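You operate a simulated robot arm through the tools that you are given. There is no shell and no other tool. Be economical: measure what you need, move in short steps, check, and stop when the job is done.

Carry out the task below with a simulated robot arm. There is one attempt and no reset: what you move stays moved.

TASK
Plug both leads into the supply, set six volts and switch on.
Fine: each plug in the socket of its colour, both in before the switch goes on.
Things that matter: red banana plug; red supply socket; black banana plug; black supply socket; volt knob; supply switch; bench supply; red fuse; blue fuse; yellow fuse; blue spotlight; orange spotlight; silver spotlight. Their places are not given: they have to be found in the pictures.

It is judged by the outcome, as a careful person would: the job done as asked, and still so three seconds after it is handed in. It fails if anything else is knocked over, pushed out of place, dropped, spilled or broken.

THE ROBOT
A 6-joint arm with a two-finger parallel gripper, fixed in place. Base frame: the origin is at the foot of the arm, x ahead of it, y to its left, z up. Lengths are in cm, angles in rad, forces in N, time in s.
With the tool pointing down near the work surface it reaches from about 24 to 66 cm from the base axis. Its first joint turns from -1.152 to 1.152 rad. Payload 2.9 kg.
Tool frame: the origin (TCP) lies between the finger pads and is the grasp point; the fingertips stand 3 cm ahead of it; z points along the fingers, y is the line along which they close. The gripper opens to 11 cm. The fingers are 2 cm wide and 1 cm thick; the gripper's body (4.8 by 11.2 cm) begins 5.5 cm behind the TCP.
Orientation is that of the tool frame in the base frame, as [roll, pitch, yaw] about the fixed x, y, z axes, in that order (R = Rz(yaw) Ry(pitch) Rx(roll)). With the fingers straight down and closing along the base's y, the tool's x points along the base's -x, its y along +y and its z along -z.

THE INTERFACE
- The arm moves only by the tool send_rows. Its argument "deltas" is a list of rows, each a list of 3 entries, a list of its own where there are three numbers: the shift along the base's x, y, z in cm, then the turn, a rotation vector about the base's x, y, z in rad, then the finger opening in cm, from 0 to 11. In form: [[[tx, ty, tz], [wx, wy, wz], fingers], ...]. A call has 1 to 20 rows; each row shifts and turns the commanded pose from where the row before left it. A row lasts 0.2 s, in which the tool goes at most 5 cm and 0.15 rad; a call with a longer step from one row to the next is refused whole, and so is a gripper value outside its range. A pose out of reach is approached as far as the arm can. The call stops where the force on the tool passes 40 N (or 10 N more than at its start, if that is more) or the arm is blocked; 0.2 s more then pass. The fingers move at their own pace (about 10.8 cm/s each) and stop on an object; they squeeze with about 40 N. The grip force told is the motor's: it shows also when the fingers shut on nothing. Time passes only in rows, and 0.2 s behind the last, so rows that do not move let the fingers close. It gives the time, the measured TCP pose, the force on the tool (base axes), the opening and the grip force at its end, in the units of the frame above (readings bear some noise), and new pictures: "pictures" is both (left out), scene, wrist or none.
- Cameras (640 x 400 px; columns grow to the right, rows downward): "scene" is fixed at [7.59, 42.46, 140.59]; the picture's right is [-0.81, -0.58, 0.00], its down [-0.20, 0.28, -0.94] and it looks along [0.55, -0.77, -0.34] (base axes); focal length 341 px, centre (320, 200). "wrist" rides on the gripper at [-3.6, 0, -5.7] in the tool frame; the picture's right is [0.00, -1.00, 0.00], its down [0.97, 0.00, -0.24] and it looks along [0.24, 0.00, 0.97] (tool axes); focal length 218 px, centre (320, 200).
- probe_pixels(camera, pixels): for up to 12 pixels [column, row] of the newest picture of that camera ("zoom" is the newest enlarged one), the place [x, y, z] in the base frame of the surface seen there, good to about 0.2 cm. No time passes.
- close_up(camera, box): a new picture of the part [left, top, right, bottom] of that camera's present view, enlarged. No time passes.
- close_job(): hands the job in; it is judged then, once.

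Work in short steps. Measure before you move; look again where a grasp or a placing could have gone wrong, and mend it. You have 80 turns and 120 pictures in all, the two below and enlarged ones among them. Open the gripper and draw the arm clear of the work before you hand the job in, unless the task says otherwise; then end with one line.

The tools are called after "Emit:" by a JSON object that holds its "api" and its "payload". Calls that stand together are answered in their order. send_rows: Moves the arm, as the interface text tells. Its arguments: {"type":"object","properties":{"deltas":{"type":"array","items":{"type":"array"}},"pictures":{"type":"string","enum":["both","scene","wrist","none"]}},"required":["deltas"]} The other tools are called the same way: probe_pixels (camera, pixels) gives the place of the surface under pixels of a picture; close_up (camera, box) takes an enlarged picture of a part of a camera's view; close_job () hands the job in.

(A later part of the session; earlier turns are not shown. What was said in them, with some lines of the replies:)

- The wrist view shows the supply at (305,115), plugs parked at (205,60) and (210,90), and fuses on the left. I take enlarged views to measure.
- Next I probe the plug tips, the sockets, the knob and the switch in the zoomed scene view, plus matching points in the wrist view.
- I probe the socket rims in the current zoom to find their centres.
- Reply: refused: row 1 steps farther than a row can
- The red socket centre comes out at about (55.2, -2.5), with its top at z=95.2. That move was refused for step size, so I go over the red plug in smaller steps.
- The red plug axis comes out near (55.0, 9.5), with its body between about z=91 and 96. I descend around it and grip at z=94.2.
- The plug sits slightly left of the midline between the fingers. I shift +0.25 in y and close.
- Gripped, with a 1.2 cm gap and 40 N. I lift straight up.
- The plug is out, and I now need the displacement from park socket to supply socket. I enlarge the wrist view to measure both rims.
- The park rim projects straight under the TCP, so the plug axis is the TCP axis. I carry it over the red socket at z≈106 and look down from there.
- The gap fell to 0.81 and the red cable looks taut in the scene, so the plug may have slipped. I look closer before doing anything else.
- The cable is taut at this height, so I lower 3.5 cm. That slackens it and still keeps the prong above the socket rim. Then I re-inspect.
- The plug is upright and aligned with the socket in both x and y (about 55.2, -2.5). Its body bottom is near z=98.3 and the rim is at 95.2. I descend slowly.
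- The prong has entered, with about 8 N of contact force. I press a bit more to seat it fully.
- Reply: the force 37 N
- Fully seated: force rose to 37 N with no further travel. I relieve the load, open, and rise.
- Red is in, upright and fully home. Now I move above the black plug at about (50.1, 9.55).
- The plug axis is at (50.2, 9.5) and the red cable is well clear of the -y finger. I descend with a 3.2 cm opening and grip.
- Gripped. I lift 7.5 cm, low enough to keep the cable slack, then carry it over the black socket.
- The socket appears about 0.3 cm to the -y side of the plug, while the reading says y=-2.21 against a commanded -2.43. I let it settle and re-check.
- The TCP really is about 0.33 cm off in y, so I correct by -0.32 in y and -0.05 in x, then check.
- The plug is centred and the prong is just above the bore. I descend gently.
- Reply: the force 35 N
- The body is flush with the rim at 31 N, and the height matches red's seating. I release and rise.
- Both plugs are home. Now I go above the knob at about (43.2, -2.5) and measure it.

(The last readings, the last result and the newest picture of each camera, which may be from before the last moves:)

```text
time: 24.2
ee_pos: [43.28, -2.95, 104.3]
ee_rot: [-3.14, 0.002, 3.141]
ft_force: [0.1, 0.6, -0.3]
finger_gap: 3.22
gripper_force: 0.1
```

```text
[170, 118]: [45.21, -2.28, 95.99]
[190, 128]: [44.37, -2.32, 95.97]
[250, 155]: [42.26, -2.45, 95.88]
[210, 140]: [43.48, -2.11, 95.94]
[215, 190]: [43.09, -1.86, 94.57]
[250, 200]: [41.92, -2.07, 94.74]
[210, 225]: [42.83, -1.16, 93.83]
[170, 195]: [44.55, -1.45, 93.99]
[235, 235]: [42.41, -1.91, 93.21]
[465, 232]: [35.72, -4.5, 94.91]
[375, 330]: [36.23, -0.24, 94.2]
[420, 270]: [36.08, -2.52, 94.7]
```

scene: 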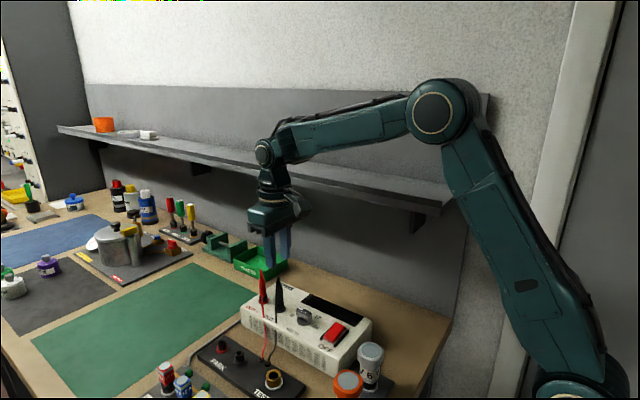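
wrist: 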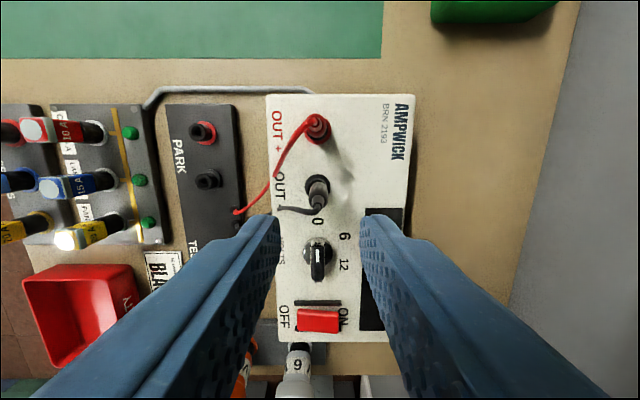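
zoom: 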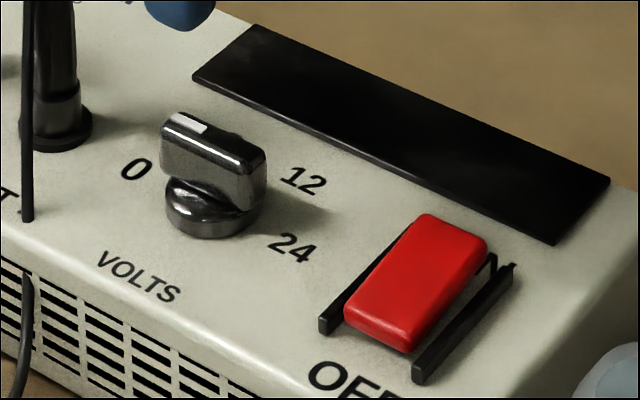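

The knob axis is about (43.5, -2.5), with the handle between z=94.5 and 96 and pointing along +x to 0. I descend around the handle, keeping the tips above its skirt.

Emit:
{"api": "send_rows", "payload": {"deltas": [[[0.22, 0.45, -2], [0, 0, 0], 3.2], [[0, 0, -2], [0, 0, 0], 3.2], [[0, 0, -1.5], [0, 0, 0], 3.2], [[0, 0, -0.8], [0, 0, 0], 3.2], [[0, 0, 0], [0, 0, 0], 3.2], [[0, 0, 0], [0, 0, 0], 3.2]], "pictures": "wrist"}}

Emit:
{"api": "close_up", "payload": {"camera": "scene", "box": [280, 290, 360, 350]}}

```text
time: 25.6
ee_pos: [43.43, -2.35, 97.98]
ee_rot: [3.141, 0.0, 3.141]
ft_force: [0.1, -0.4, 0.8]
finger_gap: 3.21
gripper_force: 0.0
```

wrist: 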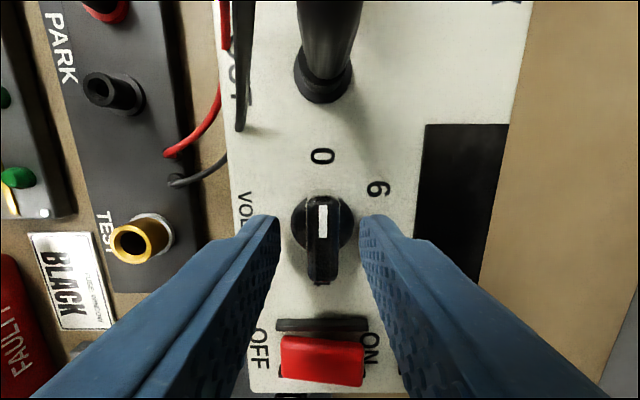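

```text
6.67 times, centred on (320, 320) of scene
```

zoom: 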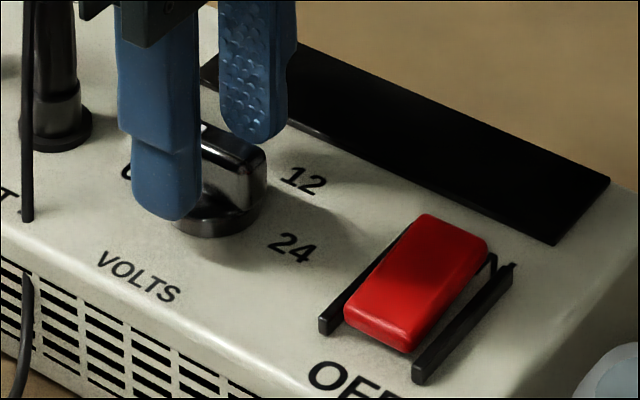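

The fingers straddle the handle and it is centred at (322, 241). I lower 0.2 cm and grip.

Emit:
{"api": "send_rows", "payload": {"deltas": [[[0, -0.07, -0.2], [0, 0, 0], 3.2], [[0, 0, 0], [0, 0, 0], 2], [[0, 0, 0], [0, 0, 0], 0.7], [[0, 0, 0], [0, 0, 0], 0.7], [[0, 0, 0], [0, 0, 0], 0.7]], "pictures": "wrist"}}

```text
time: 26.8
ee_pos: [43.37, -2.48, 97.81]
ee_rot: [3.141, -0.001, -3.141]
ft_force: [-0.3, -3.6, -0.4]
finger_gap: 1.28
gripper_force: 44.9
```

wrist: 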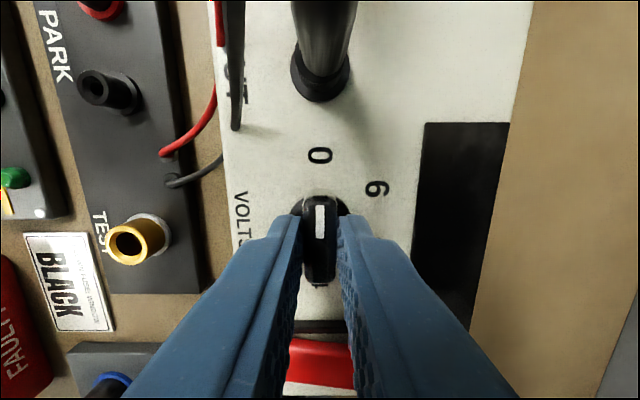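

Gripped at a 1.28 cm gap. I turn clockwise 60°, from +x toward -y where "6" is.

Emit:
{"api": "send_rows", "payload": {"deltas": [[[0, 0, 0], [0, 0, -0.13], 0.7], [[0, 0, 0], [0, 0, -0.13], 0.7], [[0, 0, 0], [0, 0, -0.13], 0.7], [[0, 0, 0], [0, 0, -0.13], 0.7], [[0, 0, 0], [0, 0, -0.13], 0.7], [[0, 0, 0], [0, 0, -0.13], 0.7], [[0, 0, 0], [0, 0, -0.13], 0.7], [[0, 0, 0], [0, 0, -0.137], 0.7], [[0, 0, 0], [0, 0, 0], 0.7]]}}

Emit:
{"api": "close_up", "payload": {"camera": "wrist", "box": [220, 120, 420, 320]}}

```text
time: 28.8
ee_pos: [43.45, -2.39, 97.85]
ee_rot: [3.139, 0.003, 2.092]
ft_force: [-2.0, -16.6, 21.4]
finger_gap: 1.3
gripper_force: 44.8
```

scene: 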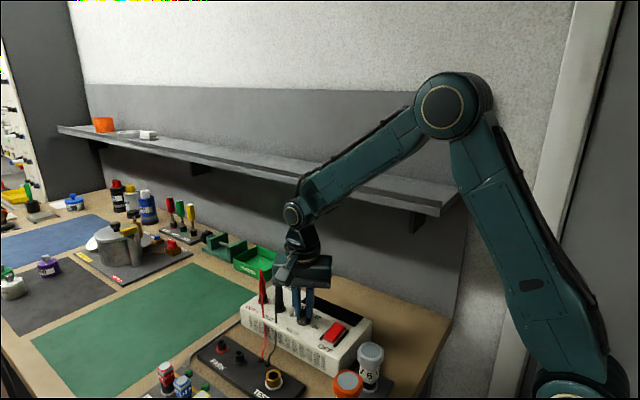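
wrist: 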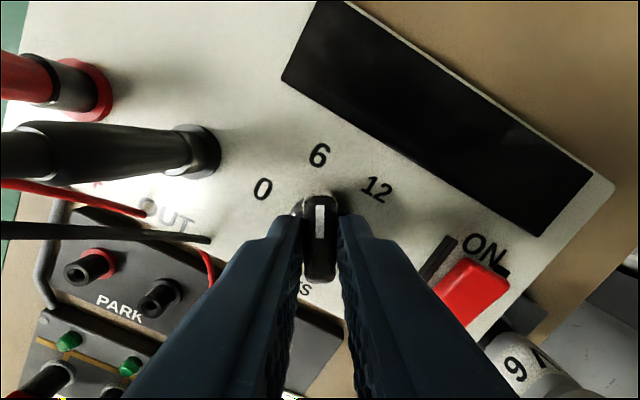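

```text
2.00 times, centred on (320, 220) of wrist
```

zoom: 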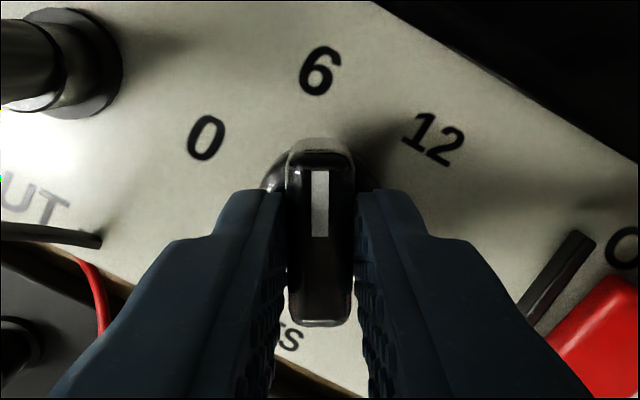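

The pointer sits squarely at 6. I open and rise.

Emit:
{"api": "send_rows", "payload": {"deltas": [[[0, 0, 0], [0, 0, 0], 1.8], [[0, 0, 0], [0, 0, 0], 3], [[0, 0, 1], [0, 0, 0], 3], [[0, 0, 2.5], [0, 0, 0], 3], [[0, 0, 3.5], [0, 0, 0], 3], [[0, 0, 0], [0, 0, 0], 3]], "pictures": "wrist"}}

Emit:
{"api": "close_up", "payload": {"camera": "scene", "box": [240, 270, 370, 370]}}

Emit:
{"api": "close_up", "payload": {"camera": "wrist", "box": [220, 100, 420, 320]}}

```text
time: 30.2
ee_pos: [43.41, -2.34, 104.76]
ee_rot: [-3.141, 0.0, 2.094]
ft_force: [-0.4, 0.1, 0.0]
finger_gap: 3.0
gripper_force: 0.0
```

wrist: 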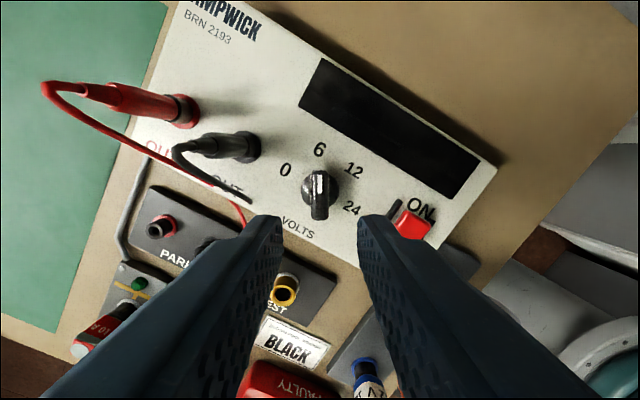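

```text
4.00 times, centred on (305, 320) of scene
```

zoom: 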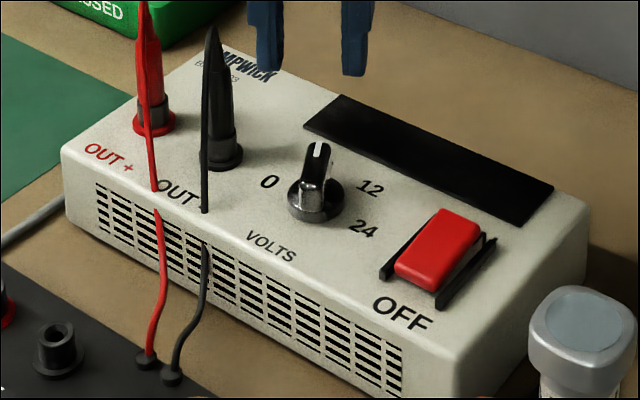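

```text
1.82 times, centred on (320, 210) of wrist
```

zoom: 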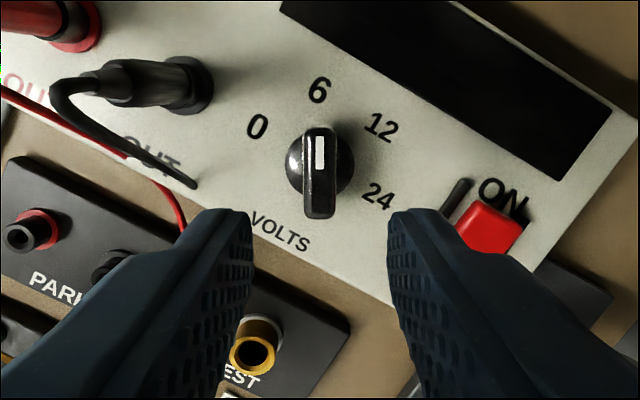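

The knob is at 6. Next I rotate the wrist back and hover over the switch at about (36, -2.5) to measure it.

Emit:
{"api": "send_rows", "payload": {"deltas": [[[-0.9, -0.15, 0], [0, 0, 0.13], 1], [[-0.9, 0, 0], [0, 0, 0.13], 0], [[-0.9, 0, 0], [0, 0, 0.13], 0], [[-0.9, 0, 0], [0, 0, 0.13], 0], [[-0.9, 0, 0], [0, 0, 0.13], 0], [[-0.9, 0, 0], [0, 0, 0.13], 0], [[-0.9, 0, 0], [0, 0, 0.13], 0], [[-0.9, 0, 0], [0, 0, 0.137], 0], [[0, 0, 0], [0, 0, 0], 0]], "pictures": "wrist"}}

Emit:
{"api": "close_up", "payload": {"camera": "scene", "box": [310, 305, 370, 365]}}

```text
time: 32.2
ee_pos: [36.24, -2.61, 104.77]
ee_rot: [-3.141, 0.001, -3.141]
ft_force: [0.8, 0.1, 0.3]
finger_gap: 0.0
gripper_force: 37.5
```

wrist: 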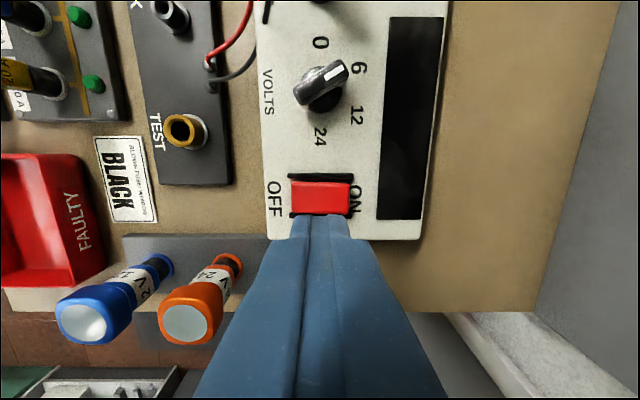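

```text
6.67 times, centred on (340, 335) of scene
```

zoom: 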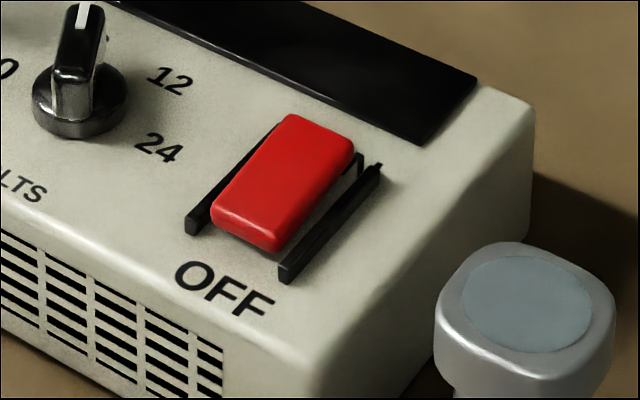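

Emit:
{"api": "probe_pixels", "payload": {"camera": "zoom", "pixels": [[290, 120], [345, 148], [315, 135], [225, 212], [270, 240], [275, 180], [375, 170], [285, 270], [270, 130], [195, 225], [525, 310], [590, 290]]}}

Emit:
{"api": "probe_pixels", "payload": {"camera": "wrist", "pixels": [[295, 197], [322, 197], [345, 197], [345, 186], [345, 208], [340, 197]]}}

```text
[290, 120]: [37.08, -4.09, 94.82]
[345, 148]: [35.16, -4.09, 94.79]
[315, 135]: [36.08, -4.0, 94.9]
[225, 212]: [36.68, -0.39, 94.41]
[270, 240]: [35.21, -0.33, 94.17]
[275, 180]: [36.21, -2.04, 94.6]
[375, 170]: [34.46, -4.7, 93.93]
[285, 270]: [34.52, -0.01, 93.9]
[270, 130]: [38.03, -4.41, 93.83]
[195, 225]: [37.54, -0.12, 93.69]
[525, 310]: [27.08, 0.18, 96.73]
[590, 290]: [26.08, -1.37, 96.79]
```

```text
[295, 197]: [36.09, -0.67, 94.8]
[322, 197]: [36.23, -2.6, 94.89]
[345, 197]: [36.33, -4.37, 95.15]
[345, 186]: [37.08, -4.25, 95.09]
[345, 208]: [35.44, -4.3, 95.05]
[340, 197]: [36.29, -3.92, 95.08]
```

The rocker's raised ON end is at about (36.1, -4.2) with z≈95, and the rails sit lower at 93.9. I press there with closed fingertips, slowly.

Emit:
{"api": "send_rows", "payload": {"deltas": [[[-0.1, -1.5, -1.5], [0, 0, 0], 0], [[0, 0, -2], [0, 0, 0], 0], [[0, 0, -1.8], [0, 0, 0], 0], [[0, 0, -0.8], [0, 0, 0], 0], [[0, 0, -0.3], [0, 0, 0], 0], [[0, 0, -0.3], [0, 0, 0], 0], [[0, 0, -0.3], [0, 0, 0], 0], [[0, 0, -0.2], [0, 0, 0], 0], [[0, 0, 0], [0, 0, 0], 0]], "pictures": "scene"}}

Emit:
{"api": "close_up", "payload": {"camera": "scene", "box": [310, 305, 370, 365]}}

```text
time: 34.2
ee_pos: [36.02, -4.04, 97.76]
ee_rot: [-3.139, 0.004, 3.141]
ft_force: [-6.1, -2.0, 9.5]
finger_gap: 0.0
gripper_force: 37.5
stopped in row 9: the force on the tool passed its limit (the readings are from after the stop); the commanded pose is now the measured one
```

scene: 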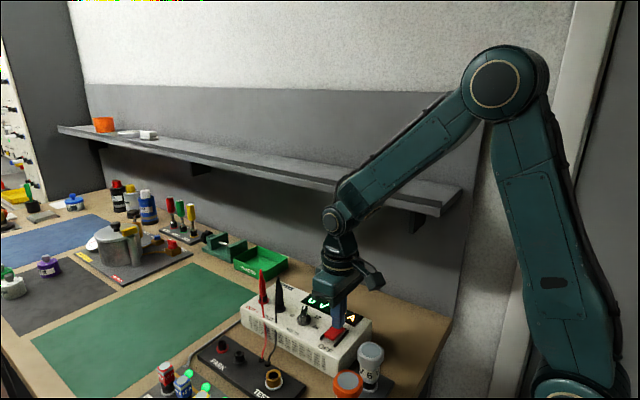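

```text
6.67 times, centred on (340, 335) of scene
```

zoom: 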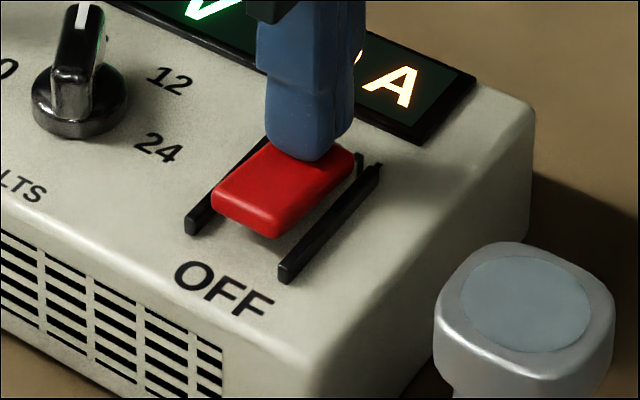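

The display lit up and the rocker has tipped to ON. I raise the arm clear and verify.

Emit:
{"api": "send_rows", "payload": {"deltas": [[[0, 0, 1.5], [0, 0, 0], 0], [[0, 0, 3], [0, 0, 0], 0], [[0, 0, 3.5], [0, 0, 0], 0], [[0, -1.5, 3.5], [0, 0, 0], 3], [[0, -1.5, 3.5], [0, 0, 0], 7], [[0, 0, 3], [0, 0, 0], 11], [[0, 0, 0], [0, 0, 0], 11]]}}

Emit:
{"api": "close_up", "payload": {"camera": "scene", "box": [230, 260, 380, 370]}}

Emit:
{"api": "close_up", "payload": {"camera": "wrist", "box": [200, 10, 400, 210]}}

```text
time: 35.8
ee_pos: [36.13, -6.9, 115.67]
ee_rot: [3.141, 0.003, -3.141]
ft_force: [1.2, 16.2, -8.8]
finger_gap: 10.18
gripper_force: 0.1
```

scene: 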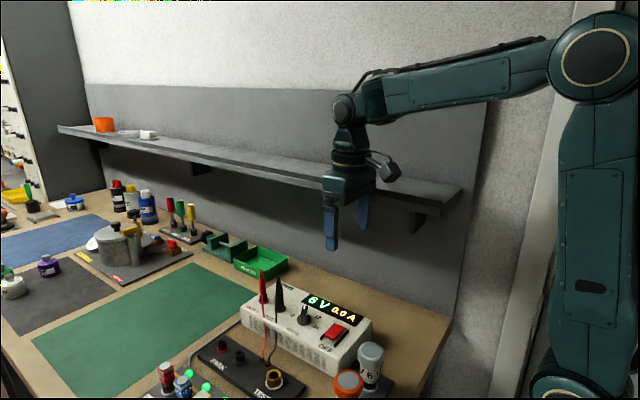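
wrist: 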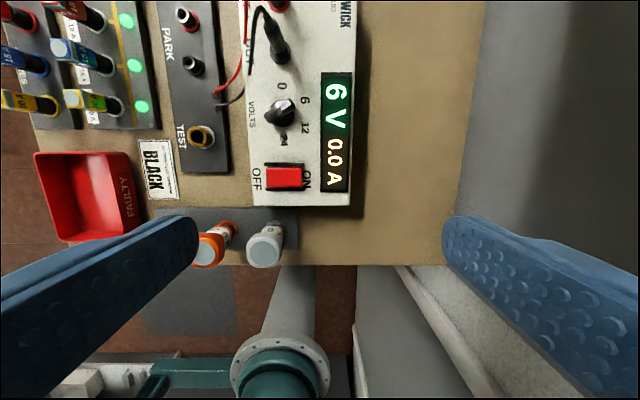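

```text
3.64 times, centred on (305, 315) of scene
```

zoom: 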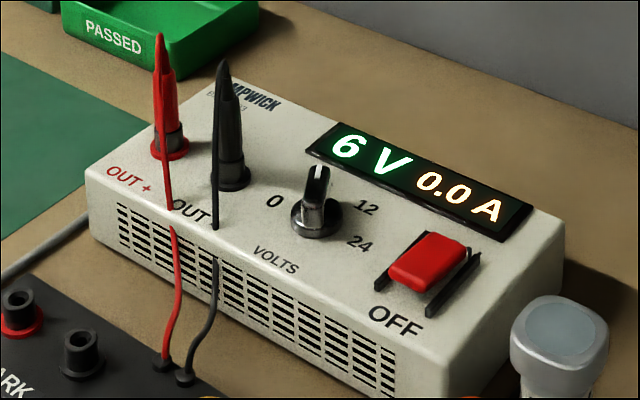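

```text
2.00 times, centred on (300, 110) of wrist
```

zoom: 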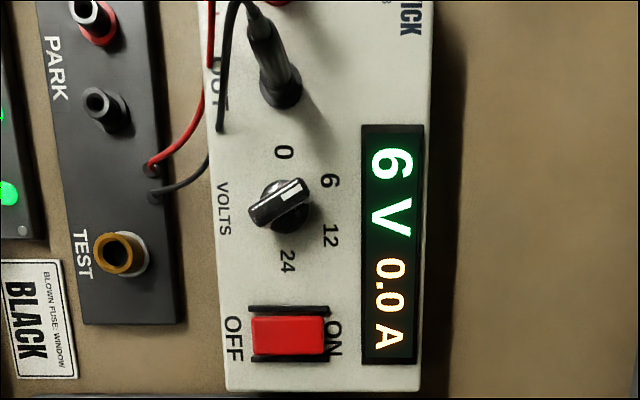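

The display reads 6 V, both plugs are in and the rocker is ON. The 16 N sideways force and 10.18 gap suggest the far finger brushes the shelf, so I narrow the gripper and move away from the wall.

Emit:
{"api": "send_rows", "payload": {"deltas": [[[0, 0, 0], [0, 0, 0], 7], [[0, 2, 0], [0, 0, 0], 6], [[0, 2, 1], [0, 0, 0], 6], [[0, 0, 1], [0, 0, 0], 6], [[0, 0, 0], [0, 0, 0], 6], [[0, 0, 0], [0, 0, 0], 6]]}}

Emit:
{"api": "close_up", "payload": {"camera": "scene", "box": [40, 90, 480, 365]}}

```text
time: 37.2
ee_pos: [36.12, -3.04, 117.83]
ee_rot: [-3.139, 0.004, 3.139]
ft_force: [0.8, -0.4, -0.1]
finger_gap: 5.99
gripper_force: 0.0
```

scene: 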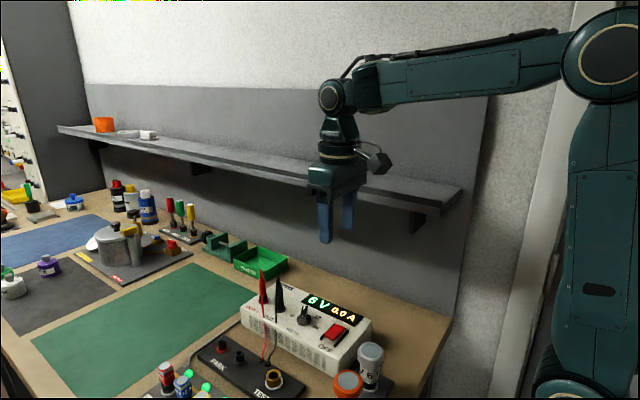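
wrist: 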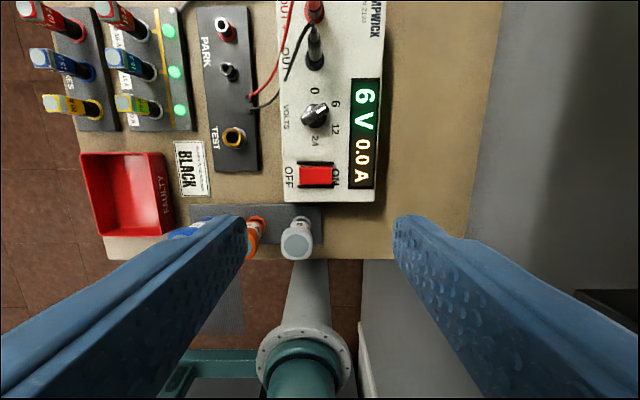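

```text
1.45 times, centred on (260, 228) of scene
```

zoom: 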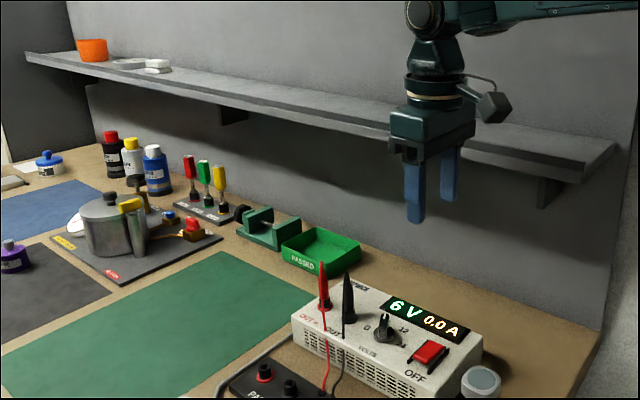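

The shelf and everything on it are undisturbed, the arm is clear and the supply reads 6 V. I hand in.

Emit:
{"api": "close_job", "payload": {}}

```text
The job is handed in.
```

The red and black plugs are each in the socket of their own colour, the knob is at six volts, and the supply is on with its display reading 6 V; both plugs went in before the switch was pressed.
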